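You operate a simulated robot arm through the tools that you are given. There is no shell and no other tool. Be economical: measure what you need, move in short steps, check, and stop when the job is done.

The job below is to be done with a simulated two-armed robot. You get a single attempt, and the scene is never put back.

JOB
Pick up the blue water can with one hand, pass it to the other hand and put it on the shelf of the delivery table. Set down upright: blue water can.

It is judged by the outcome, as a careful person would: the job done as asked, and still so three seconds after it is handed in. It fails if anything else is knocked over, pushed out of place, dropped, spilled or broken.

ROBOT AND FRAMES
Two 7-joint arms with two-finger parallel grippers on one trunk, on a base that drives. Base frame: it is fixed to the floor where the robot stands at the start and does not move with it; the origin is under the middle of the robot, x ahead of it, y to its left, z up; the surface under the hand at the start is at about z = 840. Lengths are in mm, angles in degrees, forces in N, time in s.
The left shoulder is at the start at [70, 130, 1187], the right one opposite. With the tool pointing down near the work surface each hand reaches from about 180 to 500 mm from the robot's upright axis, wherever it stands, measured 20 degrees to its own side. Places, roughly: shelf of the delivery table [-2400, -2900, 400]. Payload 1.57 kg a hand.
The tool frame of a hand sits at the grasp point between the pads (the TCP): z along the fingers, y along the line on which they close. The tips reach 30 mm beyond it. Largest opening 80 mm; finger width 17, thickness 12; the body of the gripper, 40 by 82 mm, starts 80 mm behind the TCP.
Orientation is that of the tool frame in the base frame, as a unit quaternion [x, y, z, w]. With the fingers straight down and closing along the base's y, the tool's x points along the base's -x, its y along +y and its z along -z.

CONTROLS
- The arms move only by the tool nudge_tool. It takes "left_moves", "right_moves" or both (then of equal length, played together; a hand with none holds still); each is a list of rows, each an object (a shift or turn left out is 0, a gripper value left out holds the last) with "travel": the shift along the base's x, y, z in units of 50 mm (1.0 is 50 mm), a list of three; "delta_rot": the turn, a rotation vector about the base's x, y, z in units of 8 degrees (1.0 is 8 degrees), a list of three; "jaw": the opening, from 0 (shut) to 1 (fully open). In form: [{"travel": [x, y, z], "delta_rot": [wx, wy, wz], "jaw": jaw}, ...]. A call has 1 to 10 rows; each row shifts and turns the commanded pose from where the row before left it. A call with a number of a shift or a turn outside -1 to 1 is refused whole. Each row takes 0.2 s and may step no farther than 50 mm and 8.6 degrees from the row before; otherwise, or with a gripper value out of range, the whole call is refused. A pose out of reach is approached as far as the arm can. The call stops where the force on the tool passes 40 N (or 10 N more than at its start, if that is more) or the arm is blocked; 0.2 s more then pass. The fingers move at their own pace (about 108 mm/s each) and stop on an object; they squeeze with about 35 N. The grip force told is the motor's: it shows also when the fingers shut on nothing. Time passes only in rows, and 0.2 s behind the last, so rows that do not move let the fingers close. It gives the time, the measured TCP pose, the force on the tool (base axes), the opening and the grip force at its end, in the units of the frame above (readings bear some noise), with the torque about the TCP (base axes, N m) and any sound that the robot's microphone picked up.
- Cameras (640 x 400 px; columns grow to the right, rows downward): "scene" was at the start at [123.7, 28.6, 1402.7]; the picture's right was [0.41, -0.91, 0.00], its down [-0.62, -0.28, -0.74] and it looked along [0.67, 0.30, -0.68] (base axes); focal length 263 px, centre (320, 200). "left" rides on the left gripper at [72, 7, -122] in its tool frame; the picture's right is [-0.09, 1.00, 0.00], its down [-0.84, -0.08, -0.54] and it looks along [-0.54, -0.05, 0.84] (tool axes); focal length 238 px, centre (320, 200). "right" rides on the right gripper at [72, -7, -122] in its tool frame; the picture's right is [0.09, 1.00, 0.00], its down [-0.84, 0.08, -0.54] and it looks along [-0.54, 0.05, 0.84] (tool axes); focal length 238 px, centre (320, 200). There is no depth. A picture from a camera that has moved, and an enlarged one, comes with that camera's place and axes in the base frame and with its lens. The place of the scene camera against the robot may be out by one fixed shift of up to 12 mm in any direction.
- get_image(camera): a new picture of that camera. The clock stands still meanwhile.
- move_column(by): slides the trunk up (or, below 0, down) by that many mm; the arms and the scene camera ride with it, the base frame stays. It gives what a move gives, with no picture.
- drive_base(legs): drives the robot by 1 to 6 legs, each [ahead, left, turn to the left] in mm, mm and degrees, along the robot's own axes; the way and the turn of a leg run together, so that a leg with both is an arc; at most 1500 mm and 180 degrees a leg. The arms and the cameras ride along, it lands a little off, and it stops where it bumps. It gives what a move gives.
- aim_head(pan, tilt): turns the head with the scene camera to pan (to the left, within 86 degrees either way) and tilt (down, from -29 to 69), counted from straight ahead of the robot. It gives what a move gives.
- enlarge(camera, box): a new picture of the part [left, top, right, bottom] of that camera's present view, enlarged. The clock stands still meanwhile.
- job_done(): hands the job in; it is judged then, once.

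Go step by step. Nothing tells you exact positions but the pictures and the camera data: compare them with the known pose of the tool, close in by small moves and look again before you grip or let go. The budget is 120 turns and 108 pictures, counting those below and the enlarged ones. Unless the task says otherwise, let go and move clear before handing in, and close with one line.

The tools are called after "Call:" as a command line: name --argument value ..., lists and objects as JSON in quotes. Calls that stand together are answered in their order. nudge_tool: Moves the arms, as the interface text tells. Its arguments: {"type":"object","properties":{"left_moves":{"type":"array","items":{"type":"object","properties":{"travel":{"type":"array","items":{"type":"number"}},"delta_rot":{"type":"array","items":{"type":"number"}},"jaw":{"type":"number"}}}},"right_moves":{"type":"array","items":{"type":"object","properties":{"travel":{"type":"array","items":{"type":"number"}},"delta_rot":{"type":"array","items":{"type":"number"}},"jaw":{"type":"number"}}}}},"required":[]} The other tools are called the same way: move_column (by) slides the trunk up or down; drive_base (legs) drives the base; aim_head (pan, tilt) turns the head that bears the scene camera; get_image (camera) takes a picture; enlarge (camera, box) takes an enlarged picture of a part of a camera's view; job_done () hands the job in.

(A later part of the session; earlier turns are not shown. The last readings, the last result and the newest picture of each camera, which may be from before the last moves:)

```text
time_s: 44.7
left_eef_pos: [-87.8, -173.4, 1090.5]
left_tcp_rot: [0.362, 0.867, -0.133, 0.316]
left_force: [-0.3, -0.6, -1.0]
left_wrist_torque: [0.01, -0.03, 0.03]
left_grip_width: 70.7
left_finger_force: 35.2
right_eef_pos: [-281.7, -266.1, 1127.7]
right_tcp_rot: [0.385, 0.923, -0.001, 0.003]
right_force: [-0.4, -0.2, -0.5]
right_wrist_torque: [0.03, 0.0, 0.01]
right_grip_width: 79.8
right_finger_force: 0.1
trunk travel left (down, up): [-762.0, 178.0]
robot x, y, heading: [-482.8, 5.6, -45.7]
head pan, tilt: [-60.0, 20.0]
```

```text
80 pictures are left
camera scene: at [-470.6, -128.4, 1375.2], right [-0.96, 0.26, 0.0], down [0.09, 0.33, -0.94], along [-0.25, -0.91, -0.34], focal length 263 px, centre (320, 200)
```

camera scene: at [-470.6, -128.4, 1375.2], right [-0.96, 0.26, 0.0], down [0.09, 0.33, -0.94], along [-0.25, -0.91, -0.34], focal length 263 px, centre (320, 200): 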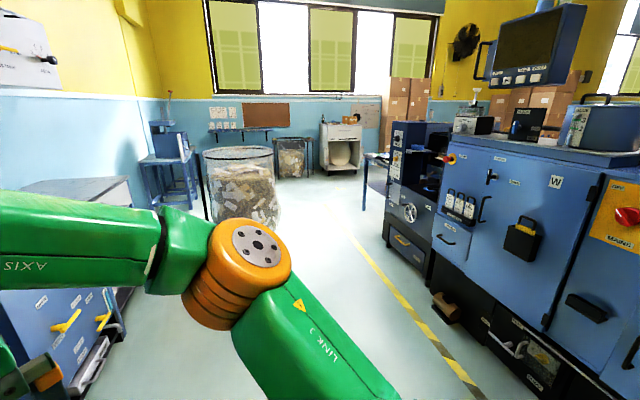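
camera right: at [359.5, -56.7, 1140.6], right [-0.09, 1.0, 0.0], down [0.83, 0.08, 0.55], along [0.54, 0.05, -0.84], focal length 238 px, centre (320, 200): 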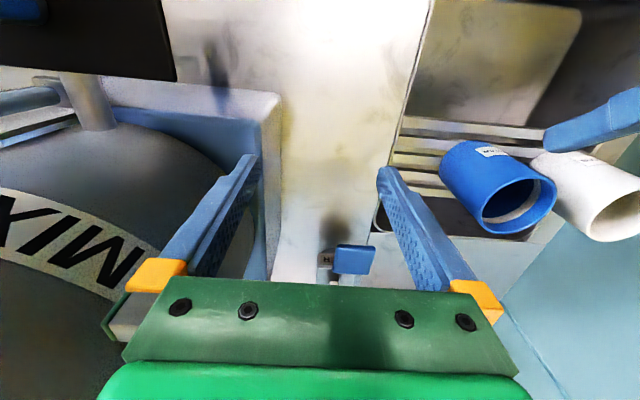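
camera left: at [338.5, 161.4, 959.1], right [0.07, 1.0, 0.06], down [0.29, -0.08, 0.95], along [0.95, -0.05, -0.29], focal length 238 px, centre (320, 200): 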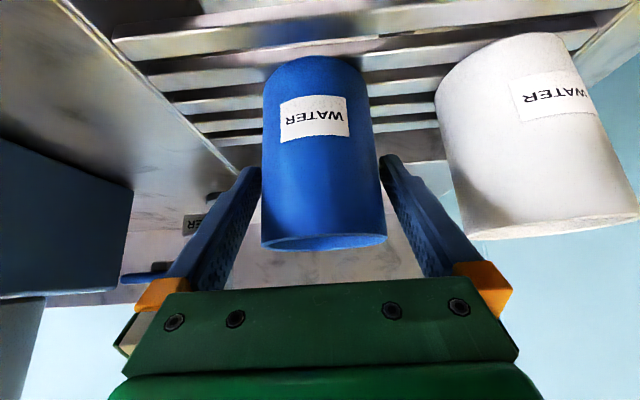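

The corridor between the machines and the bin is open, and the delivery table's near leg is past the machine at about [-2050, -3320]. I'll turn to face -y, drive down the corridor and look.

Call:
drive_base --legs '[[0, 0, -44.5], [1300, -550, 0], [700, 0, 0]]'

Call:
aim_head --pan -45 --tilt 30

Call:
get_image --camera "scene"

```text
time_s: 57.2
left_eef_pos: [-927.9, -2377.0, 1091.0]
left_tcp_rot: [0.675, 0.652, -0.248, 0.238]
left_force: [-0.2, -0.9, -1.5]
left_wrist_torque: [-0.01, 0.0, 0.02]
left_grip_width: 70.8
left_finger_force: 34.7
right_eef_pos: [-1128.9, -2299.5, 1126.9]
right_tcp_rot: [0.72, 0.694, -0.002, 0.003]
right_force: [-0.1, 0.3, -0.4]
right_wrist_torque: [0.01, -0.01, -0.04]
right_grip_width: 80.1
right_finger_force: 0.0
trunk travel left (down, up): [-762.0, 178.0]
robot x, y, heading: [-1068.9, -1974.5, -91.8]
head pan, tilt: [-60.0, 20.0]
```

```text
time_s: 58.0
left_eef_pos: [-928.7, -2378.8, 1091.4]
left_tcp_rot: [0.675, 0.653, -0.248, 0.238]
left_force: [-0.7, 0.2, -0.3]
left_wrist_torque: [0.02, 0.02, 0.0]
left_grip_width: 70.8
left_finger_force: 34.8
right_eef_pos: [-1128.6, -2301.5, 1125.7]
right_tcp_rot: [0.719, 0.695, -0.002, 0.001]
right_force: [0.6, -0.1, -0.5]
right_wrist_torque: [-0.04, 0.02, 0.01]
right_grip_width: 79.8
right_finger_force: 0.2
trunk travel left (down, up): [-762.0, 178.0]
robot x, y, heading: [-1071.2, -1971.3, -92.1]
head pan, tilt: [-45.0, 30.0]
```

```text
79 pictures are left
camera scene: at [-1139.2, -2090.8, 1359.1], right [-0.68, 0.73, 0.0], down [0.37, 0.34, -0.87], along [-0.63, -0.59, -0.5], focal length 263 px, centre (320, 200)
```

scene: 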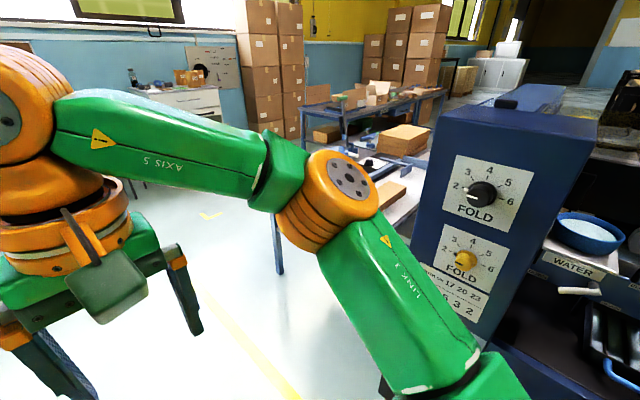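

The arm hides part of the table. I'll drive further ahead and turn right to face it.

Call:
drive_base --legs '[[600, -130, 0], [0, 0, -45]]'

Call:
aim_head --pan -20 --tilt 35

Call:
get_image --camera "scene"

```text
time_s: 63.5
left_eef_pos: [-1425.7, -2950.1, 1091.1]
left_tcp_rot: [0.88, 0.329, -0.322, 0.119]
left_force: [-0.4, -0.5, -0.4]
left_wrist_torque: [0.01, 0.01, 0.01]
left_grip_width: 71.0
left_finger_force: 34.9
right_eef_pos: [-1505.8, -2751.8, 1127.5]
right_tcp_rot: [0.937, 0.35, -0.002, 0.001]
right_force: [0.1, 0.3, -0.4]
right_wrist_torque: [-0.01, 0.01, 0.01]
right_grip_width: 80.0
right_finger_force: 0.1
trunk travel left (down, up): [-762.0, 178.0]
robot x, y, heading: [-1225.7, -2569.9, -138.9]
head pan, tilt: [-45.0, 30.0]
```

```text
time_s: 64.4
left_eef_pos: [-1424.9, -2950.6, 1091.4]
left_tcp_rot: [0.88, 0.329, -0.322, 0.119]
left_force: [-0.2, -0.1, -0.5]
left_wrist_torque: [-0.01, -0.02, 0.0]
left_grip_width: 70.9
left_finger_force: 34.7
right_eef_pos: [-1505.5, -2751.0, 1126.7]
right_tcp_rot: [0.937, 0.35, -0.002, 0.001]
right_force: [-0.2, 0.2, 0.1]
right_wrist_torque: [0.0, 0.0, 0.0]
right_grip_width: 80.0
right_finger_force: 0.1
trunk travel left (down, up): [-762.0, 178.0]
robot x, y, heading: [-1229.4, -2571.2, -138.9]
head pan, tilt: [-20.0, 35.0]
```

```text
78 pictures are left
camera scene: at [-1347.6, -2641.7, 1351.3], right [-0.36, 0.93, 0.0], down [0.54, 0.21, -0.82], along [-0.76, -0.29, -0.57], focal length 263 px, centre (320, 200)
```

scene: 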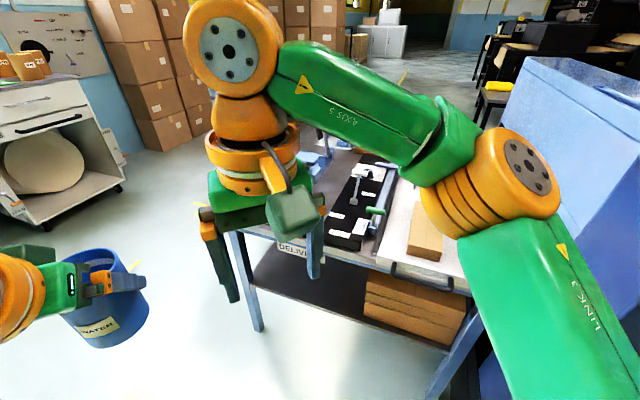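

The delivery table's front edge is at about x=-1913, y from -3200 to -2350, with a lower shelf whose left half looks free. I'll move to stand in front of the left half, facing -x but still back from the table, for the handover.

Call:
drive_base --legs '[[231, 236, 0], [0, 0, -41]]'

Call:
aim_head --pan 0 --tilt 35

Call:
get_image --camera "scene"

```text
time_s: 68.4
left_eef_pos: [-1642.3, -3059.3, 1091.2]
left_tcp_rot: [0.939, 0.006, -0.344, 0.001]
left_force: [1.1, 0.6, -0.4]
left_wrist_torque: [0.03, 0.02, -0.01]
left_grip_width: 70.8
left_finger_force: 35.0
right_eef_pos: [-1574.8, -2856.5, 1127.6]
right_tcp_rot: [1.0, 0.006, -0.002, 0.0]
right_force: [0.5, 0.4, 0.2]
right_wrist_torque: [-0.02, -0.01, 0.0]
right_grip_width: 79.9
right_finger_force: 0.0
trunk travel left (down, up): [-762.0, 178.0]
robot x, y, heading: [-1243.2, -2902.6, -179.4]
head pan, tilt: [-20.0, 35.0]
```

```text
time_s: 69.3
left_eef_pos: [-1643.3, -3058.6, 1091.0]
left_tcp_rot: [0.939, 0.006, -0.344, 0.001]
left_force: [-0.9, -0.2, -0.8]
left_wrist_torque: [-0.01, 0.0, 0.01]
left_grip_width: 70.8
left_finger_force: 34.6
right_eef_pos: [-1575.3, -2854.4, 1128.5]
right_tcp_rot: [1.0, 0.006, -0.002, 0.0]
right_force: [-0.4, 0.5, 0.1]
right_wrist_torque: [0.0, 0.0, 0.02]
right_grip_width: 80.1
right_finger_force: 0.1
trunk travel left (down, up): [-762.0, 178.0]
robot x, y, heading: [-1243.3, -2899.1, -179.0]
head pan, tilt: [0.0, 35.0]
```

```text
77 pictures are left
camera scene: at [-1385.1, -2907.6, 1351.3], right [-0.01, 1.0, 0.0], down [0.57, 0.01, -0.82], along [-0.82, -0.01, -0.57], focal length 263 px, centre (320, 200)
```

scene: 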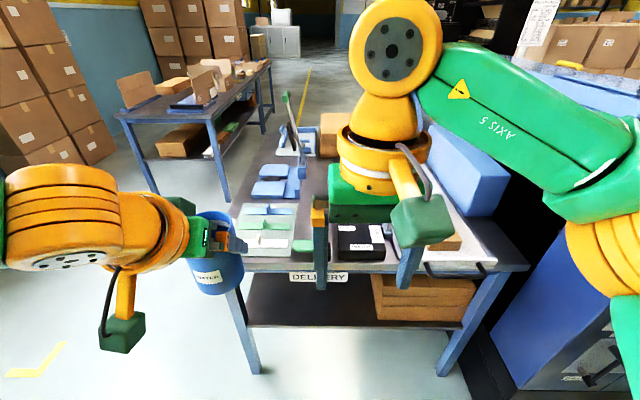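

This is the DELIVERY table, with the shelf front at about x=-1926, z=400, the tabletop's edge near z=728, and boxes on the shelf right of y≈-2690. For the pass I'll yaw the left hand inward about the can's axis and move the right hand aside.

Call:
nudge_tool --left_moves '[{"travel": [0, 0, 0], "delta_rot": [0, 0, -1]}, {"travel": [0, 0.1, 0], "delta_rot": [0, 0, -1]}, {"travel": [0, 0.2, 0], "delta_rot": [0, 0, -1]}, {"travel": [0, 0.2, 0], "delta_rot": [0, 0, -1]}, {"travel": [0, 0.2, 0], "delta_rot": [0, 0, -1]}, {"travel": [0, 0.2, 0], "delta_rot": [0, 0, -1]}, {"travel": [0, 0.2, 0], "delta_rot": [0, 0, -1]}, {"travel": [0, 0, 0]}]' --right_moves '[{"travel": [0, 0.6, 0]}, {"travel": [0, 0.6, 0]}, {"travel": [0, 0.6, 0]}, {"travel": [0, 0.6, 0]}, {"travel": [0, 0.2, 0]}, {"travel": [0, 0, 0]}, {"travel": [0, 0, 0]}, {"travel": [0, 0, 0]}]'

Call:
get_image --camera "scene"

```text
time_s: 71.1
left_eef_pos: [-1641.7, -3003.1, 1091.7]
left_tcp_rot: [0.831, -0.437, -0.303, -0.162]
left_force: [0.1, 0.9, -1.5]
left_wrist_torque: [-0.01, 0.02, 0.01]
left_grip_width: 70.7
left_finger_force: 34.7
right_eef_pos: [-1576.9, -2724.9, 1127.9]
right_tcp_rot: [1.0, 0.006, -0.002, -0.001]
right_force: [-0.3, 0.1, -0.2]
right_wrist_torque: [0.01, -0.02, 0.04]
right_grip_width: 80.0
right_finger_force: 0.1
trunk travel left (down, up): [-762.0, 178.0]
robot x, y, heading: [-1241.5, -2901.5, -179.5]
head pan, tilt: [0.0, 35.0]
```

```text
76 pictures are left
camera scene: at [-1384.9, -2907.7, 1351.3], right [-0.01, 1.0, 0.0], down [0.57, 0.01, -0.82], along [-0.82, -0.01, -0.57], focal length 263 px, centre (320, 200)
```

scene: 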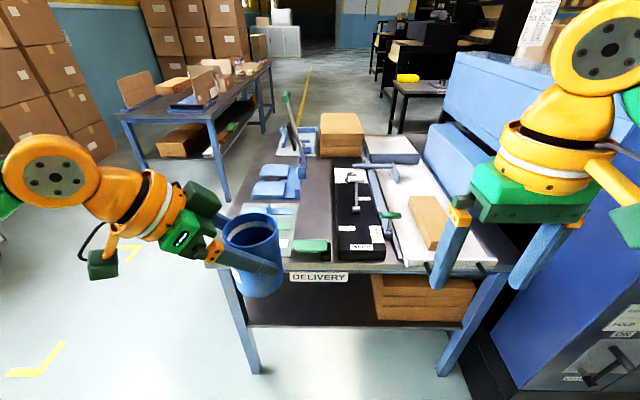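

That worked cleanly and the can stays upright. I'll set left yaw near -40°, bring the can to the middle, and start pitching and yawing the right hand for a cross grip.

Call:
nudge_tool --left_moves '[{"delta_rot": [0, 0, 1], "travel": [-0.2, 0.4, 0]}, {"delta_rot": [0, 0, 1], "travel": [-0.2, 0.4, 0]}, {"travel": [-0.2, 0.4, 0]}, {"travel": [-0.2, 0.4, 0]}, {}, {}, {}, {}, {}]' --right_moves '[{"delta_rot": [0, 1, 0]}, {"delta_rot": [0, 1, 0]}, {"delta_rot": [0, 1, 0]}, {"delta_rot": [0, 1, 0], "travel": [-0.2, 0, 0]}, {"delta_rot": [0, 1, 0], "travel": [-0.2, 0, 0]}, {"delta_rot": [0, 1, 0], "travel": [-0.2, 0, 0]}, {"delta_rot": [0, 1, 0], "travel": [-0.2, 0, 0]}, {"delta_rot": [0, 0.5, 0]}, {}]'

Call:
get_image --camera "scene"

```text
time_s: 73.1
left_eef_pos: [-1680.1, -2925.0, 1094.1]
left_tcp_rot: [0.883, -0.318, -0.323, -0.117]
left_force: [-0.1, -0.3, -0.9]
left_wrist_torque: [0.02, -0.01, -0.01]
left_grip_width: 70.8
left_finger_force: 35.6
left hand out of reach, approached as far as the arm can: row 4
right_eef_pos: [-1626.5, -2726.6, 1137.9]
right_tcp_rot: [0.865, 0.006, -0.502, -0.002]
right_force: [0.3, -0.3, -0.5]
right_wrist_torque: [0.03, 0.0, -0.03]
right_grip_width: 80.0
right_finger_force: 0.0
right hand out of reach, approached as far as the arm can: row 8
trunk travel left (down, up): [-762.0, 178.0]
robot x, y, heading: [-1243.9, -2899.4, -179.3]
head pan, tilt: [0.0, 35.0]
```

```text
75 pictures are left
camera scene: at [-1384.9, -2907.7, 1351.3], right [-0.01, 1.0, 0.0], down [0.57, 0.01, -0.82], along [-0.82, -0.01, -0.57], focal length 263 px, centre (320, 200)
```

scene: 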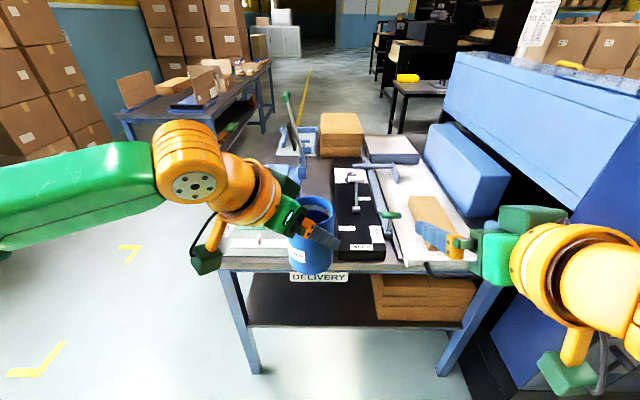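

Both hands respond well. Now I'll yaw the right hand +48° and lower it to just below the left hand's grip height.

Call:
nudge_tool --right_moves '[{"delta_rot": [0, 0, 1], "travel": [0, 0, -0.2]}, {"delta_rot": [0, 0, 1], "travel": [0, 0, -0.2]}, {"delta_rot": [0, 0, 1], "travel": [0, 0, -0.2]}, {"delta_rot": [0, 0, 1], "travel": [0, 0, -0.2]}, {"delta_rot": [0, 0, 1], "travel": [0, 0, -0.2]}, {"delta_rot": [0, 0, 1], "travel": [0, 0, -0.2]}, {}]'

Call:
get_image --camera "scene"

Call:
get_image --camera "right"

```text
time_s: 74.7
left_eef_pos: [-1680.7, -2922.8, 1093.0]
left_tcp_rot: [0.885, -0.317, -0.322, -0.116]
left_force: [0.4, -0.1, -0.8]
left_wrist_torque: [0.02, -0.01, 0.0]
left_grip_width: 70.8
left_finger_force: 35.1
right_eef_pos: [-1629.2, -2731.5, 1092.5]
right_tcp_rot: [0.816, 0.284, -0.476, 0.161]
right_force: [-0.1, -0.4, 0.0]
right_wrist_torque: [-0.02, -0.02, 0.0]
right_grip_width: 80.1
right_finger_force: 0.0
right hand out of reach, approached as far as the arm can: row 1, 5, 6
trunk travel left (down, up): [-762.0, 178.0]
robot x, y, heading: [-1248.1, -2897.9, -179.4]
head pan, tilt: [0.0, 35.0]
```

```text
74 pictures are left
camera scene: at [-1385.1, -2907.5, 1351.3], right [-0.01, 1.0, 0.0], down [0.57, 0.01, -0.82], along [-0.82, -0.01, -0.57], focal length 263 px, centre (320, 200)
```

scene: 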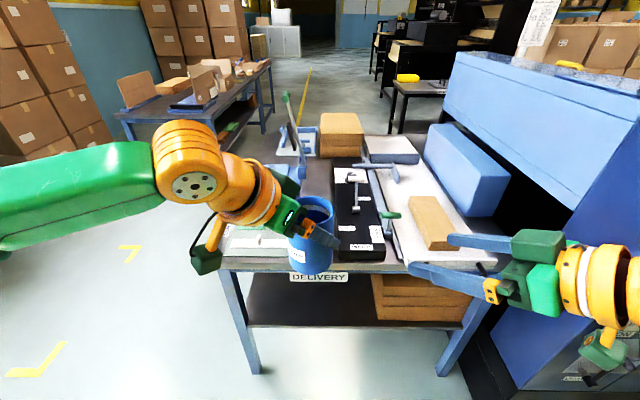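

```text
73 pictures are left
camera right: at [-1521.1, -2640.0, 1090.5], right [0.65, -0.76, -0.09], down [0.1, -0.03, 0.99], along [-0.75, -0.65, 0.05], focal length 238 px, centre (320, 200)
```

right: 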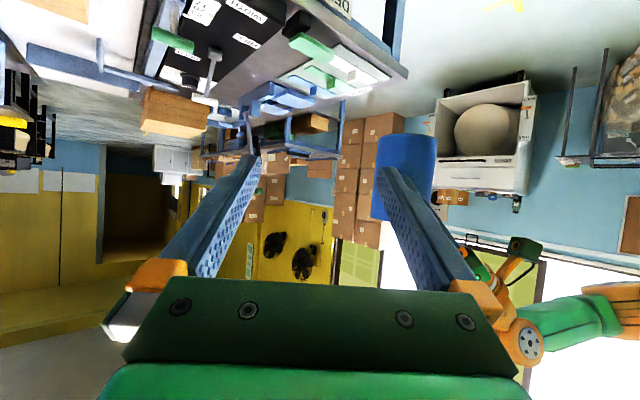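

The right hand reached about +38° yaw, roughly crossing the left's direction, which is good enough. I'll move it toward a start point behind the can along its own pointing line.

Call:
nudge_tool --right_moves '[{"travel": [0.2, -0.6, -0.1]}, {"travel": [0, -0.6, -0.1]}, {"travel": [0, -0.6, -0.1]}, {"travel": [0, -0.5, 0]}, {}]'

Call:
get_image --camera "right"

Call:
get_image --camera "scene"

```text
time_s: 75.9
left_eef_pos: [-1679.4, -2924.9, 1093.3]
left_tcp_rot: [0.884, -0.318, -0.322, -0.116]
left_force: [-0.6, 0.2, -1.2]
left_wrist_torque: [-0.03, -0.02, 0.0]
left_grip_width: 70.9
left_finger_force: 35.3
right_eef_pos: [-1624.2, -2847.3, 1079.7]
right_tcp_rot: [0.817, 0.283, -0.477, 0.16]
right_force: [0.1, -0.5, 0.0]
right_wrist_torque: [-0.03, 0.01, 0.02]
right_grip_width: 79.9
right_finger_force: 0.1
right hand out of reach, approached as far as the arm can: row 3
trunk travel left (down, up): [-762.0, 178.0]
robot x, y, heading: [-1245.6, -2900.6, -179.4]
head pan, tilt: [0.0, 35.0]
```

```text
72 pictures are left
camera right: at [-1516.3, -2755.9, 1077.2], right [0.65, -0.76, -0.09], down [0.1, -0.03, 0.99], along [-0.75, -0.65, 0.05], focal length 238 px, centre (320, 200)
```

right: 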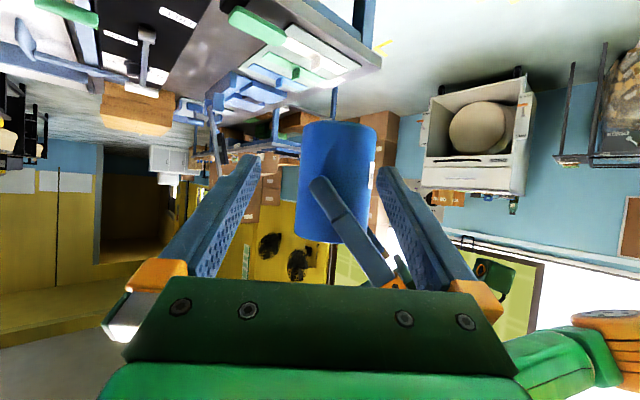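

```text
71 pictures are left
camera scene: at [-1384.7, -2907.1, 1351.4], right [-0.01, 1.0, 0.0], down [0.57, 0.01, -0.82], along [-0.82, -0.01, -0.57], focal length 263 px, centre (320, 200)
```

scene: 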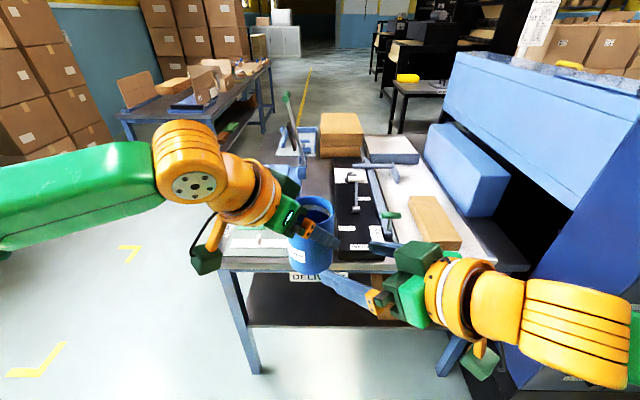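

The geometry is good: the can is about 22 mm left of the right hand's axis and 90 mm ahead. I'll correct the lateral offset and advance partway.

Call:
nudge_tool --right_moves '[{"travel": [0.27, -0.34, 0]}, {"travel": [-0.25, -0.2, 0]}, {}]'

Call:
get_image --camera "right"

```text
time_s: 76.7
left_eef_pos: [-1680.4, -2924.3, 1094.1]
left_tcp_rot: [0.884, -0.318, -0.322, -0.116]
left_force: [0.6, -0.9, -0.7]
left_wrist_torque: [-0.02, -0.01, 0.01]
left_grip_width: 70.6
left_finger_force: 34.8
right_eef_pos: [-1631.8, -2875.7, 1083.3]
right_tcp_rot: [0.817, 0.283, -0.476, 0.161]
right_force: [-0.8, 0.1, -0.9]
right_wrist_torque: [-0.03, 0.0, -0.01]
right_grip_width: 80.0
right_finger_force: 0.0
right hand out of reach, approached as far as the arm can: row 1
trunk travel left (down, up): [-762.0, 178.0]
robot x, y, heading: [-1245.9, -2902.8, -179.5]
head pan, tilt: [0.0, 35.0]
```

```text
70 pictures are left
camera right: at [-1524.9, -2783.9, 1080.8], right [0.65, -0.76, -0.09], down [0.1, -0.03, 0.99], along [-0.75, -0.65, 0.05], focal length 238 px, centre (320, 200)
```

right: 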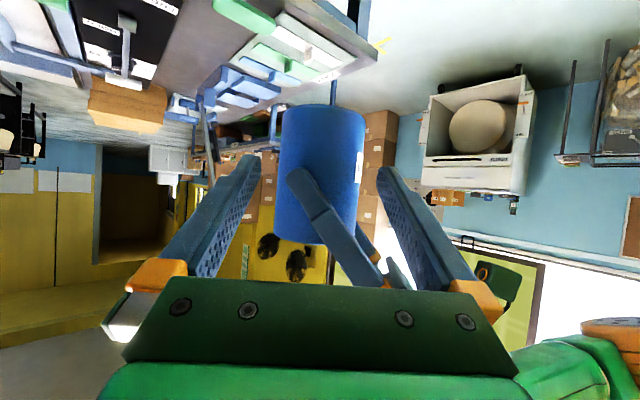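

Nearly aligned, with the can 68 mm ahead and only 3 mm off laterally. I'll yaw the left hand back 12° so the grips cross squarely, lower the right slightly and advance 30 mm.

Call:
nudge_tool --left_moves '[{"delta_rot": [0, 0, -0.8]}, {"delta_rot": [0, 0, -0.7]}, {}, {}, {}]' --right_moves '[{}, {"travel": [0, 0, -0.12]}, {"travel": [-0.2, -0.24, 0]}, {"travel": [-0.24, -0.19, 0]}, {}]'

Call:
get_image --camera "right"

Call:
enlarge --camera "scene" --box '[220, 160, 420, 320]'

```text
time_s: 77.9
left_eef_pos: [-1681.6, -2925.1, 1092.7]
left_tcp_rot: [0.847, -0.407, -0.309, -0.149]
left_force: [1.2, -0.8, 0.0]
left_wrist_torque: [-0.02, 0.0, -0.01]
left_grip_width: 71.0
left_finger_force: 35.6
right_eef_pos: [-1651.7, -2896.6, 1076.4]
right_tcp_rot: [0.816, 0.285, -0.476, 0.162]
right_force: [-0.4, -0.3, 0.2]
right_wrist_torque: [0.02, 0.01, 0.01]
right_grip_width: 80.1
right_finger_force: 0.0
trunk travel left (down, up): [-762.0, 178.0]
robot x, y, heading: [-1245.7, -2902.8, -179.4]
head pan, tilt: [0.0, 35.0]
```

```text
69 pictures are left
camera right: at [-1544.0, -2804.3, 1072.9], right [0.65, -0.76, -0.09], down [0.1, -0.03, 0.99], along [-0.75, -0.65, 0.05], focal length 238 px, centre (320, 200)
```

right: 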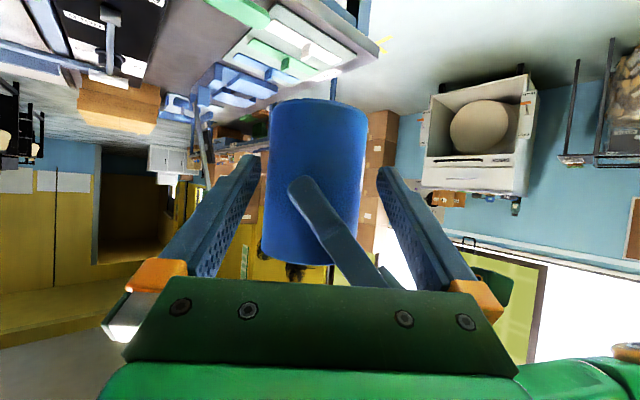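

```text
2.50 times, centred on (320, 240) of scene
camera zoom: at [-1384.9, -2907.3, 1351.3], right [-0.01, 1.0, 0.0], down [0.57, 0.01, -0.82], along [-0.82, -0.01, -0.57], focal length 658 px, centre (320, 100)
```

zoom: 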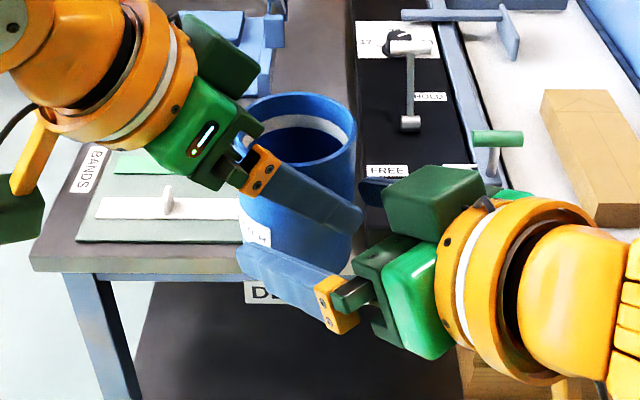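

The crossing looks clean. I'll correct 3 mm laterally and advance the remaining 41 mm in small steps.

Call:
nudge_tool --right_moves '[{"travel": [-0.19, -0.08, 0]}, {"travel": [-0.16, -0.13, 0]}, {"travel": [-0.16, -0.13, 0]}, {}]'

Call:
get_image --camera "right"

Call:
enlarge --camera "scene" --box '[220, 160, 420, 320]'

```text
time_s: 78.9
left_eef_pos: [-1681.6, -2925.5, 1092.2]
left_tcp_rot: [0.847, -0.407, -0.309, -0.15]
left_force: [-0.9, 0.6, -1.2]
left_wrist_torque: [-0.02, -0.05, 0.0]
left_grip_width: 70.7
left_finger_force: 35.0
right_eef_pos: [-1677.2, -2913.0, 1075.3]
right_tcp_rot: [0.816, 0.285, -0.476, 0.162]
right_force: [1.3, -0.7, 0.7]
right_wrist_torque: [0.0, -0.02, 0.03]
right_grip_width: 79.8
right_finger_force: 0.0
trunk travel left (down, up): [-762.0, 178.0]
robot x, y, heading: [-1242.0, -2902.3, -179.5]
head pan, tilt: [0.0, 35.0]
```

```text
67 pictures are left
camera right: at [-1569.8, -2821.3, 1073.6], right [0.65, -0.76, -0.09], down [0.1, -0.03, 0.99], along [-0.75, -0.65, 0.05], focal length 238 px, centre (320, 200)
```

right: 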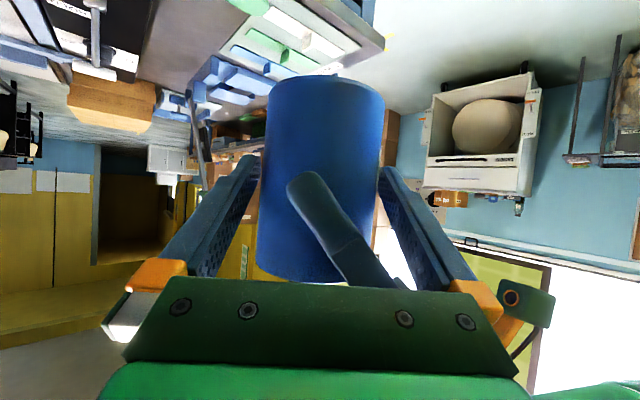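

```text
2.50 times, centred on (320, 240) of scene
camera zoom: at [-1385.1, -2907.6, 1351.3], right [-0.01, 1.0, 0.0], down [0.57, 0.01, -0.82], along [-0.82, -0.01, -0.57], focal length 658 px, centre (320, 100)
```

zoom: 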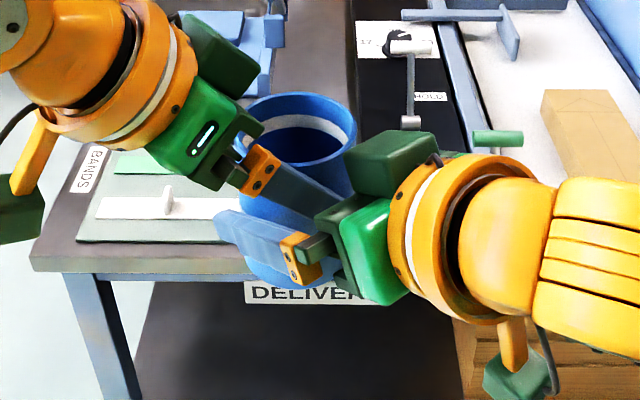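

The can is centred at the right TCP. I'll close the right gripper.

Call:
nudge_tool --right_moves '[{"jaw": 0.6}, {"jaw": 0.6}, {"jaw": 0.6}]'

```text
time_s: 79.7
left_eef_pos: [-1681.5, -2926.0, 1091.4]
left_tcp_rot: [0.847, -0.406, -0.309, -0.149]
left_force: [5.2, -3.0, -0.7]
left_wrist_torque: [0.15, 0.29, -0.25]
left_grip_width: 71.1
left_finger_force: 35.1
right_eef_pos: [-1677.5, -2913.5, 1076.4]
right_tcp_rot: [0.817, 0.283, -0.476, 0.16]
right_force: [-4.7, 2.4, -0.4]
right_wrist_torque: [-0.16, -0.4, 0.18]
right_grip_width: 68.0
right_finger_force: 35.3
trunk travel left (down, up): [-762.0, 178.0]
robot x, y, heading: [-1249.1, -2900.0, -179.3]
head pan, tilt: [0.0, 35.0]
```

Both hands hold the can with small balanced forces. I'll open the left hand and then back it out along its own axis, up and to the left.

Call:
nudge_tool --left_moves '[{"jaw": 0.95}, {"jaw": 1}, {"jaw": 1}]'

Call:
enlarge --camera "scene" --box '[220, 160, 420, 320]'

```text
time_s: 80.5
left_eef_pos: [-1682.6, -2926.7, 1092.1]
left_tcp_rot: [0.847, -0.407, -0.309, -0.15]
left_force: [0.4, -0.5, -0.4]
left_wrist_torque: [0.01, 0.02, 0.01]
left_grip_width: 79.9
left_finger_force: 0.0
right_eef_pos: [-1677.1, -2914.1, 1075.3]
right_tcp_rot: [0.817, 0.284, -0.476, 0.161]
right_force: [0.8, -0.2, 0.1]
right_wrist_torque: [0.04, 0.02, -0.02]
right_grip_width: 68.4
right_finger_force: 34.9
trunk travel left (down, up): [-762.0, 178.0]
robot x, y, heading: [-1243.9, -2897.5, -179.2]
head pan, tilt: [0.0, 35.0]
```

```text
2.50 times, centred on (320, 240) of scene
camera zoom: at [-1385.2, -2907.7, 1351.3], right [-0.01, 1.0, 0.0], down [0.57, 0.01, -0.82], along [-0.82, -0.01, -0.57], focal length 658 px, centre (320, 100)
```

zoom: 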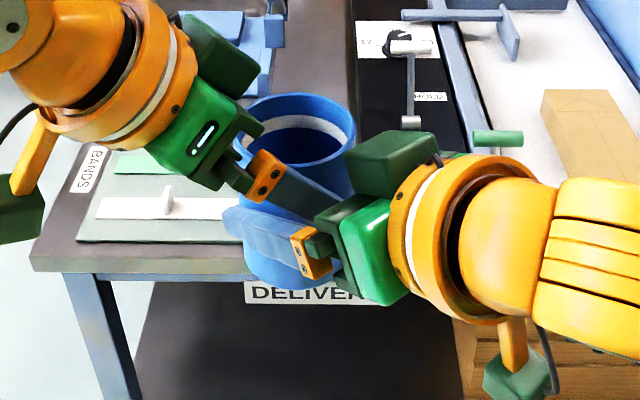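

The right hand alone holds the can steadily. I'll withdraw the left hand along its axis.

Call:
nudge_tool --left_moves '[{"travel": [0.16, -0.2, 0.31]}, {"travel": [0.16, -0.2, 0.31]}, {"travel": [0.24, -0.3, 0.46]}, {"travel": [0.24, -0.3, 0.46]}, {"travel": [0.2, -0.6, 0.4]}, {"travel": [0, -0.8, 0.2]}, {}]'

Call:
get_image --camera "scene"

```text
time_s: 82.1
left_eef_pos: [-1631.1, -3046.1, 1197.8]
left_tcp_rot: [0.846, -0.407, -0.308, -0.15]
left_force: [0.0, 0.3, 0.2]
left_wrist_torque: [0.0, 0.0, 0.0]
left_grip_width: 80.3
left_finger_force: 0.0
right_eef_pos: [-1676.7, -2912.8, 1075.6]
right_tcp_rot: [0.817, 0.284, -0.476, 0.161]
right_force: [-0.2, 0.0, -0.5]
right_wrist_torque: [-0.01, -0.02, -0.02]
right_grip_width: 68.3
right_finger_force: 35.6
trunk travel left (down, up): [-762.0, 178.0]
robot x, y, heading: [-1243.2, -2900.9, -179.3]
head pan, tilt: [0.0, 35.0]
```

```text
64 pictures are left
camera scene: at [-1385.3, -2907.0, 1351.3], right [-0.01, 1.0, 0.0], down [0.57, 0.01, -0.82], along [-0.82, -0.01, -0.57], focal length 263 px, centre (320, 200)
```

scene: 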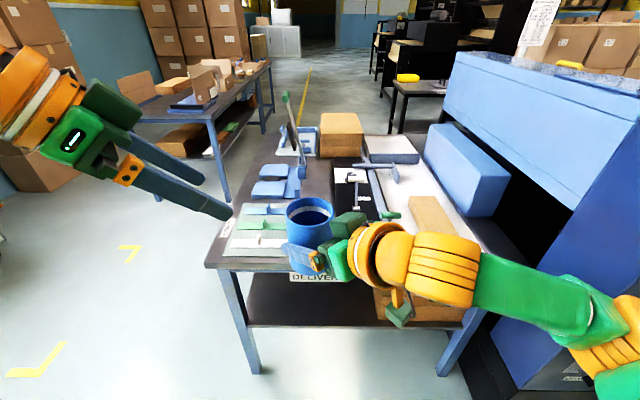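

The pass is complete and the right hand holds the can upright. I'll stow the left hand: straighten it and pull it back to the robot's left side.

Call:
nudge_tool --left_moves '[{"delta_rot": [0, 0, 1], "travel": [0.2, -0.4, 0]}, {"delta_rot": [0, 0, 1], "travel": [0.2, -0.4, 0]}, {"delta_rot": [0, 0, 1], "travel": [0.2, -0.4, 0]}, {"delta_rot": [0, 0, 1], "travel": [0.2, -0.4, 0]}, {"delta_rot": [0, 0, 1], "travel": [0.2, -0.4, 0]}, {"delta_rot": [0, 0, 1], "travel": [0.2, -0.4, 0]}, {"delta_rot": [0, -1, 0]}, {"delta_rot": [0, -1, 0]}, {"delta_rot": [0, -1, 0]}, {"delta_rot": [0, -1, 0]}]'

Call:
nudge_tool --left_moves '[{"delta_rot": [0, -1, 0]}, {"travel": [0.6, -0.6, 0]}, {"travel": [0.6, -0.6, 0]}, {"travel": [0.6, -0.2, 0]}, {}]'

Call:
get_image --camera "scene"

```text
time_s: 84.3
left_eef_pos: [-1574.0, -3166.4, 1196.7]
left_tcp_rot: [0.997, -0.023, -0.07, -0.019]
left_force: [-0.4, -0.5, 0.3]
left_wrist_torque: [0.0, 0.0, 0.02]
left_grip_width: 80.2
left_finger_force: 0.1
right_eef_pos: [-1678.3, -2912.3, 1075.4]
right_tcp_rot: [0.817, 0.284, -0.475, 0.161]
right_force: [0.0, -0.8, -0.3]
right_wrist_torque: [0.0, -0.02, 0.02]
right_grip_width: 68.0
right_finger_force: 35.0
trunk travel left (down, up): [-762.0, 178.0]
robot x, y, heading: [-1241.4, -2898.3, -179.1]
head pan, tilt: [0.0, 35.0]
```

```text
time_s: 85.5
left_eef_pos: [-1477.7, -3240.3, 1189.1]
left_tcp_rot: [1.0, -0.022, -0.002, -0.02]
left_force: [-0.6, 0.2, -0.3]
left_wrist_torque: [0.0, 0.02, 0.01]
left_grip_width: 79.9
left_finger_force: 0.1
left hand out of reach, approached as far as the arm can: row 1
right_eef_pos: [-1677.4, -2913.4, 1075.6]
right_tcp_rot: [0.817, 0.284, -0.476, 0.161]
right_force: [0.4, -1.3, 0.7]
right_wrist_torque: [0.02, -0.02, 0.0]
right_grip_width: 67.9
right_finger_force: 35.4
trunk travel left (down, up): [-762.0, 178.0]
robot x, y, heading: [-1242.9, -2899.4, -179.2]
head pan, tilt: [0.0, 35.0]
```

```text
63 pictures are left
camera scene: at [-1385.6, -2907.7, 1351.2], right [-0.01, 1.0, 0.0], down [0.57, 0.01, -0.82], along [-0.82, -0.01, -0.57], focal length 263 px, centre (320, 200)
```

scene: 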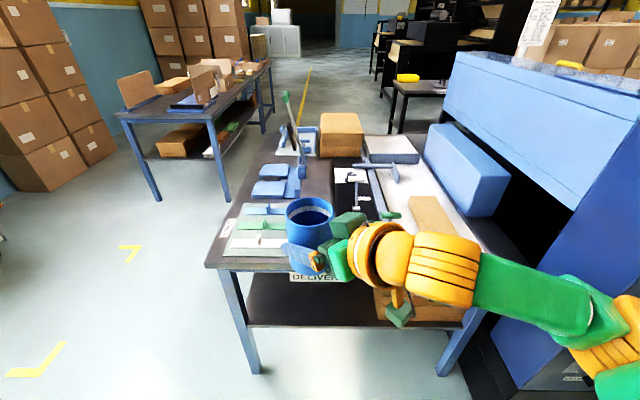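

The left arm is stowed. I'll lower the trunk 585 mm here, in open space, in two steps to bring the can to shelf height.

Call:
move_column --by -300

Call:
move_column --by -280

Call:
aim_head --pan 0 --tilt 20

Call:
get_image --camera "scene"

```text
time_s: 88.5
left_eef_pos: [-1476.9, -3241.2, 889.9]
left_tcp_rot: [1.0, -0.022, -0.001, -0.02]
left_force: [-0.4, -0.5, -0.1]
left_wrist_torque: [-0.02, 0.01, -0.01]
left_grip_width: 80.0
left_finger_force: 0.1
right_eef_pos: [-1676.0, -2913.7, 775.5]
right_tcp_rot: [0.816, 0.284, -0.477, 0.161]
right_force: [-0.2, -0.5, 0.3]
right_wrist_torque: [0.02, 0.0, -0.01]
right_grip_width: 68.1
right_finger_force: 34.5
trunk travel left (down, up): [-462.0, 478.0]
robot x, y, heading: [-1245.0, -2902.3, -179.2]
head pan, tilt: [0.0, 35.0]
```

```text
time_s: 91.3
left_eef_pos: [-1477.8, -3240.8, 609.0]
left_tcp_rot: [1.0, -0.022, -0.002, -0.021]
left_force: [0.5, 0.4, -0.2]
left_wrist_torque: [-0.02, 0.03, 0.0]
left_grip_width: 80.1
left_finger_force: 0.1
right_eef_pos: [-1676.0, -2914.4, 496.0]
right_tcp_rot: [0.817, 0.284, -0.476, 0.16]
right_force: [1.2, 0.2, 0.6]
right_wrist_torque: [-0.01, -0.02, -0.01]
right_grip_width: 67.9
right_finger_force: 35.2
trunk travel left (down, up): [-182.0, 758.0]
robot x, y, heading: [-1242.9, -2899.3, -179.0]
head pan, tilt: [0.0, 35.0]
```

```text
time_s: 92.1
left_eef_pos: [-1476.4, -3240.1, 610.7]
left_tcp_rot: [1.0, -0.022, -0.001, -0.02]
left_force: [-0.8, -0.2, 0.5]
left_wrist_torque: [-0.03, -0.01, 0.0]
left_grip_width: 80.1
left_finger_force: 0.0
right_eef_pos: [-1676.7, -2913.6, 495.8]
right_tcp_rot: [0.816, 0.283, -0.477, 0.16]
right_force: [-0.8, 0.7, -0.1]
right_wrist_torque: [0.02, -0.04, 0.0]
right_grip_width: 68.0
right_finger_force: 35.2
trunk travel left (down, up): [-182.0, 758.0]
robot x, y, heading: [-1246.0, -2901.7, -179.3]
head pan, tilt: [0.0, 20.0]
```

```text
62 pictures are left
camera scene: at [-1390.0, -2907.8, 795.1], right [-0.01, 1.0, 0.0], down [0.34, 0.0, -0.94], along [-0.94, -0.01, -0.34], focal length 263 px, centre (320, 200)
```

scene: 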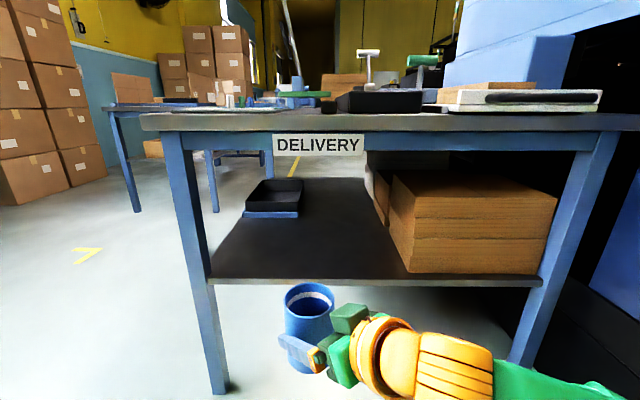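

The shelf front edge is at z≈400, x≈-1926, with free space for y from -3170 to -2710 and a tray only at the back. I'll turn the robot 20° right, to keep the right elbow off the machine, and stage the can just outside the shelf.

Call:
drive_base --legs '[[0, 0, -20], [123, 239, 0]]'

Call:
aim_head --pan 10 --tilt 25

Call:
get_image --camera "scene"

Call:
get_image --camera "right"

```text
time_s: 95.1
left_eef_pos: [-1775.5, -3319.2, 609.0]
left_tcp_rot: [0.98, -0.196, 0.002, -0.02]
left_force: [-0.7, 0.0, 0.1]
left_wrist_torque: [0.01, -0.01, 0.01]
left_grip_width: 79.9
left_finger_force: 0.1
right_eef_pos: [-1849.9, -2945.0, 495.0]
right_tcp_rot: [0.854, 0.138, -0.496, 0.075]
right_force: [-0.4, 0.5, 1.0]
right_wrist_torque: [0.04, -0.01, 0.02]
right_grip_width: 67.9
right_finger_force: 35.3
trunk travel left (down, up): [-182.0, 758.0]
robot x, y, heading: [-1440.5, -3076.0, 160.7]
head pan, tilt: [0.0, 20.0]
```

```text
time_s: 95.8
left_eef_pos: [-1775.8, -3319.1, 609.5]
left_tcp_rot: [0.981, -0.194, 0.002, -0.019]
left_force: [-0.1, -0.1, 0.7]
left_wrist_torque: [-0.01, 0.03, -0.01]
left_grip_width: 80.0
left_finger_force: 0.0
right_eef_pos: [-1850.2, -2944.7, 497.0]
right_tcp_rot: [0.853, 0.137, -0.497, 0.076]
right_force: [0.8, 0.2, -0.1]
right_wrist_torque: [0.0, 0.02, -0.01]
right_grip_width: 68.2
right_finger_force: 34.7
trunk travel left (down, up): [-182.0, 758.0]
robot x, y, heading: [-1438.7, -3077.8, 160.7]
head pan, tilt: [10.0, 25.0]
```

```text
61 pictures are left
camera scene: at [-1580.2, -3053.8, 787.1], right [0.16, 0.99, 0.0], down [0.42, -0.07, -0.91], along [-0.89, 0.15, -0.42], focal length 263 px, centre (320, 200)
```

scene: 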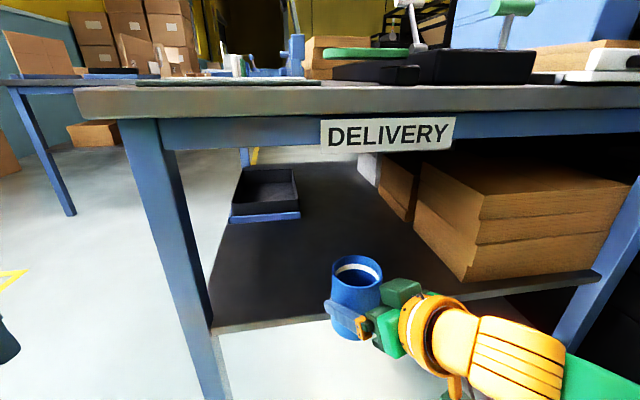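

```text
60 pictures are left
camera right: at [-1717.8, -2894.3, 493.6], right [0.35, -0.93, -0.09], down [0.08, -0.06, 0.99], along [-0.93, -0.36, 0.05], focal length 238 px, centre (320, 200)
```

right: 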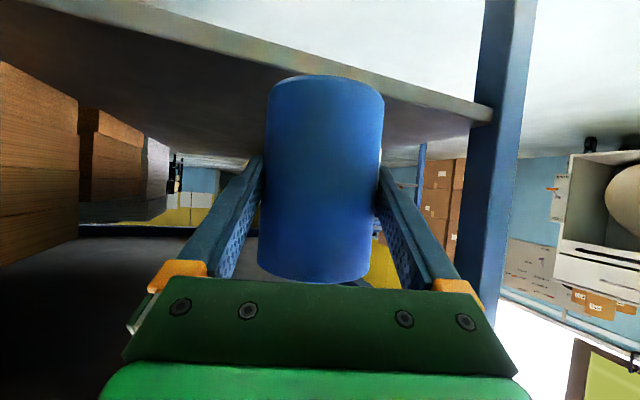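

Can bottom is about 45 mm above shelf level. Before entering, I'll swing the left hand further out, since it would pass close to the table's left end.

Call:
nudge_tool --left_moves '[{"travel": [0.2, -0.8, 0]}, {"travel": [0.2, -0.8, 0]}, {"travel": [0.4, -0.6, 0]}, {}]'

Call:
aim_head --pan 75 --tilt 20

Call:
get_image --camera "scene"

Call:
aim_head --pan -60 --tilt 25

Call:
get_image --camera "scene"

```text
time_s: 96.8
left_eef_pos: [-1734.6, -3431.8, 605.2]
left_tcp_rot: [0.981, -0.195, 0.001, -0.02]
left_force: [-0.4, 0.5, -0.4]
left_wrist_torque: [-0.01, 0.02, -0.01]
left_grip_width: 79.8
left_finger_force: 0.0
left hand out of reach, approached as far as the arm can: row 3
right_eef_pos: [-1850.0, -2943.8, 495.9]
right_tcp_rot: [0.853, 0.138, -0.498, 0.075]
right_force: [0.2, -0.2, -0.3]
right_wrist_torque: [0.03, 0.01, 0.02]
right_grip_width: 68.2
right_finger_force: 35.0
trunk travel left (down, up): [-182.0, 758.0]
robot x, y, heading: [-1438.1, -3080.7, 160.7]
head pan, tilt: [10.0, 25.0]
```

```text
time_s: 98.1
left_eef_pos: [-1734.2, -3431.0, 607.5]
left_tcp_rot: [0.981, -0.194, 0.001, -0.019]
left_force: [0.1, -0.1, 0.2]
left_wrist_torque: [-0.01, 0.0, 0.01]
left_grip_width: 80.1
left_finger_force: 0.0
right_eef_pos: [-1850.6, -2943.2, 495.2]
right_tcp_rot: [0.854, 0.137, -0.497, 0.075]
right_force: [0.4, -0.6, -0.1]
right_wrist_torque: [-0.01, 0.0, 0.02]
right_grip_width: 68.1
right_finger_force: 35.2
trunk travel left (down, up): [-182.0, 758.0]
robot x, y, heading: [-1444.7, -3081.0, 160.7]
head pan, tilt: [75.0, 20.0]
```

```text
59 pictures are left
camera scene: at [-1541.9, -3145.7, 795.2], right [-0.83, 0.56, 0.0], down [0.19, 0.28, -0.94], along [-0.53, -0.78, -0.34], focal length 263 px, centre (320, 200)
```

scene: 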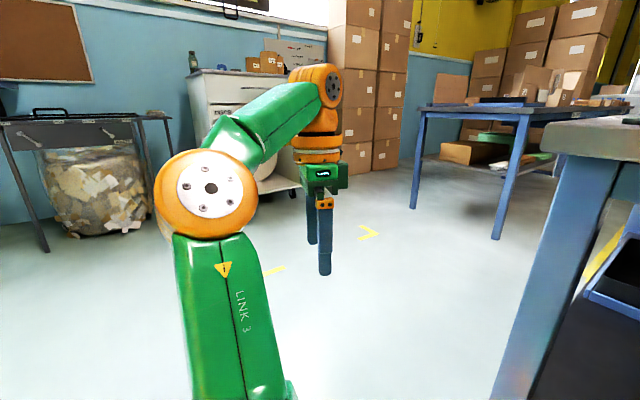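

```text
time_s: 100.3
left_eef_pos: [-1735.2, -3430.7, 607.1]
left_tcp_rot: [0.981, -0.195, 0.001, -0.019]
left_force: [0.5, 0.0, 1.5]
left_wrist_torque: [-0.01, -0.02, 0.0]
left_grip_width: 80.2
left_finger_force: 0.1
right_eef_pos: [-1850.1, -2943.9, 495.8]
right_tcp_rot: [0.854, 0.138, -0.497, 0.075]
right_force: [0.6, 0.8, 0.0]
right_wrist_torque: [-0.02, 0.02, 0.03]
right_grip_width: 67.9
right_finger_force: 34.8
trunk travel left (down, up): [-182.0, 758.0]
robot x, y, heading: [-1439.8, -3080.2, 160.8]
head pan, tilt: [-60.0, 25.0]
```

```text
58 pictures are left
camera scene: at [-1506.4, -2978.3, 787.1], right [0.98, 0.19, 0.0], down [0.08, -0.42, -0.91], along [-0.17, 0.89, -0.42], focal length 263 px, centre (320, 200)
```

scene: 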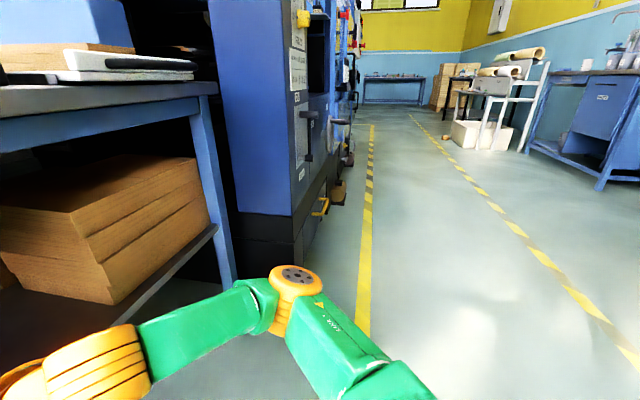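

Both elbows have clearance for the approach. I'll drive so the can moves straight into the shelf by about 165 mm, in two legs, then check.

Call:
drive_base --legs '[[76, 27, 0], [80, 28, 0]]'

Call:
aim_head --pan 10 --tilt 35

Call:
get_image --camera "scene"

Call:
get_image --camera "right"

```text
time_s: 102.0
left_eef_pos: [-1899.4, -3429.7, 606.9]
left_tcp_rot: [0.98, -0.196, 0.001, -0.019]
left_force: [-0.4, -0.4, -0.4]
left_wrist_torque: [-0.03, 0.0, -0.01]
left_grip_width: 80.0
left_finger_force: 0.0
right_eef_pos: [-2013.9, -2942.9, 495.6]
right_tcp_rot: [0.854, 0.136, -0.497, 0.074]
right_force: [-1.1, 0.1, 0.0]
right_wrist_torque: [-0.04, -0.03, 0.0]
right_grip_width: 68.3
right_finger_force: 34.7
trunk travel left (down, up): [-182.0, 758.0]
robot x, y, heading: [-1601.6, -3079.1, 160.6]
head pan, tilt: [-60.0, 25.0]
```

```text
time_s: 103.5
left_eef_pos: [-1900.0, -3429.3, 606.2]
left_tcp_rot: [0.98, -0.196, 0.002, -0.019]
left_force: [0.7, 0.1, 0.0]
left_wrist_torque: [-0.02, 0.0, 0.0]
left_grip_width: 79.9
left_finger_force: 0.0
right_eef_pos: [-2012.7, -2941.7, 496.3]
right_tcp_rot: [0.854, 0.136, -0.496, 0.074]
right_force: [1.3, -0.2, -0.5]
right_wrist_torque: [0.04, -0.06, -0.02]
right_grip_width: 67.7
right_finger_force: 34.6
trunk travel left (down, up): [-182.0, 758.0]
robot x, y, heading: [-1601.6, -3083.4, 160.3]
head pan, tilt: [10.0, 35.0]
```

```text
57 pictures are left
camera scene: at [-1740.1, -3054.1, 771.3], right [0.17, 0.99, 0.0], down [0.57, -0.09, -0.82], along [-0.81, 0.14, -0.57], focal length 263 px, centre (320, 200)
```

scene: 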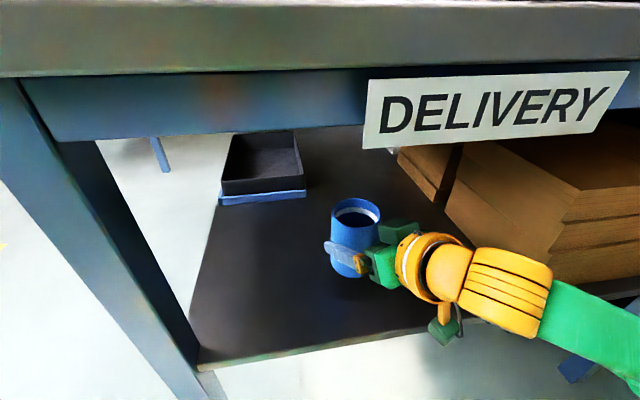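

```text
56 pictures are left
camera right: at [-1881.4, -2893.6, 493.6], right [0.35, -0.93, -0.09], down [0.08, -0.06, 0.99], along [-0.93, -0.35, 0.05], focal length 238 px, centre (320, 200)
```

right: 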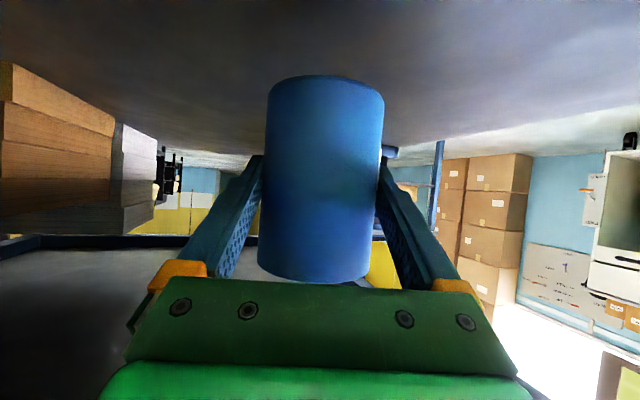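

The can is over the shelf, about 90 mm in from the edge. I'll lower it 35 mm first and look.

Call:
nudge_tool --right_moves '[{"travel": [0, 0, -0.25]}, {"travel": [0, 0, -0.25]}, {"travel": [0, 0, -0.2]}, {}]'

Call:
enlarge --camera "scene" --box '[280, 180, 440, 320]'

Call:
get_image --camera "right"

```text
time_s: 104.5
left_eef_pos: [-1900.0, -3429.7, 605.4]
left_tcp_rot: [0.98, -0.196, 0.001, -0.02]
left_force: [1.3, 1.0, 0.2]
left_wrist_torque: [-0.02, -0.01, -0.02]
left_grip_width: 80.1
left_finger_force: 0.0
right_eef_pos: [-2015.3, -2943.3, 460.9]
right_tcp_rot: [0.854, 0.136, -0.497, 0.074]
right_force: [-1.2, 0.1, -0.8]
right_wrist_torque: [0.01, 0.0, 0.01]
right_grip_width: 68.1
right_finger_force: 35.4
trunk travel left (down, up): [-182.0, 758.0]
robot x, y, heading: [-1605.3, -3079.2, 160.7]
head pan, tilt: [10.0, 35.0]
```

```text
2.86 times, centred on (360, 250) of scene
camera zoom: at [-1740.1, -3054.2, 771.3], right [0.16, 0.99, 0.0], down [0.57, -0.09, -0.82], along [-0.81, 0.13, -0.57], focal length 752 px, centre (206, 57)
```

zoom: 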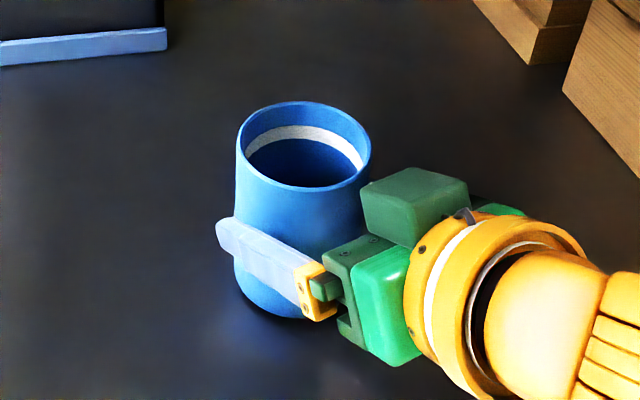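

```text
54 pictures are left
camera right: at [-1882.0, -2894.0, 459.0], right [0.35, -0.93, -0.09], down [0.08, -0.06, 0.99], along [-0.93, -0.35, 0.05], focal length 238 px, centre (320, 200)
```

right: 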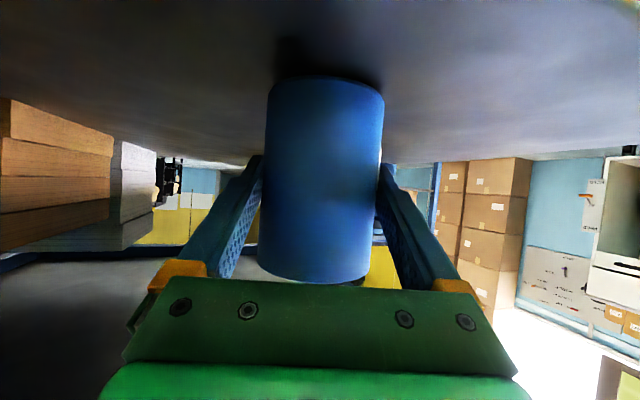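

The can's shadow is nearly at its base, so it is within about 10 mm of the shelf. I'll lower in 3 mm steps, watching the force.

Call:
nudge_tool --right_moves '[{"travel": [0, 0, -0.06]}, {}, {"travel": [0, 0, -0.04]}, {}]'

```text
time_s: 105.5
left_eef_pos: [-1898.1, -3430.8, 606.7]
left_tcp_rot: [0.98, -0.196, 0.002, -0.02]
left_force: [0.4, -0.3, 0.2]
left_wrist_torque: [0.01, -0.01, 0.0]
left_grip_width: 80.0
left_finger_force: 0.0
right_eef_pos: [-2014.4, -2942.4, 456.9]
right_tcp_rot: [0.853, 0.137, -0.498, 0.075]
right_force: [-0.5, 1.2, 6.4]
right_wrist_torque: [-0.13, 0.0, -0.03]
right_grip_width: 67.9
right_finger_force: 35.5
trunk travel left (down, up): [-182.0, 758.0]
robot x, y, heading: [-1602.0, -3081.4, 160.6]
head pan, tilt: [10.0, 35.0]
```

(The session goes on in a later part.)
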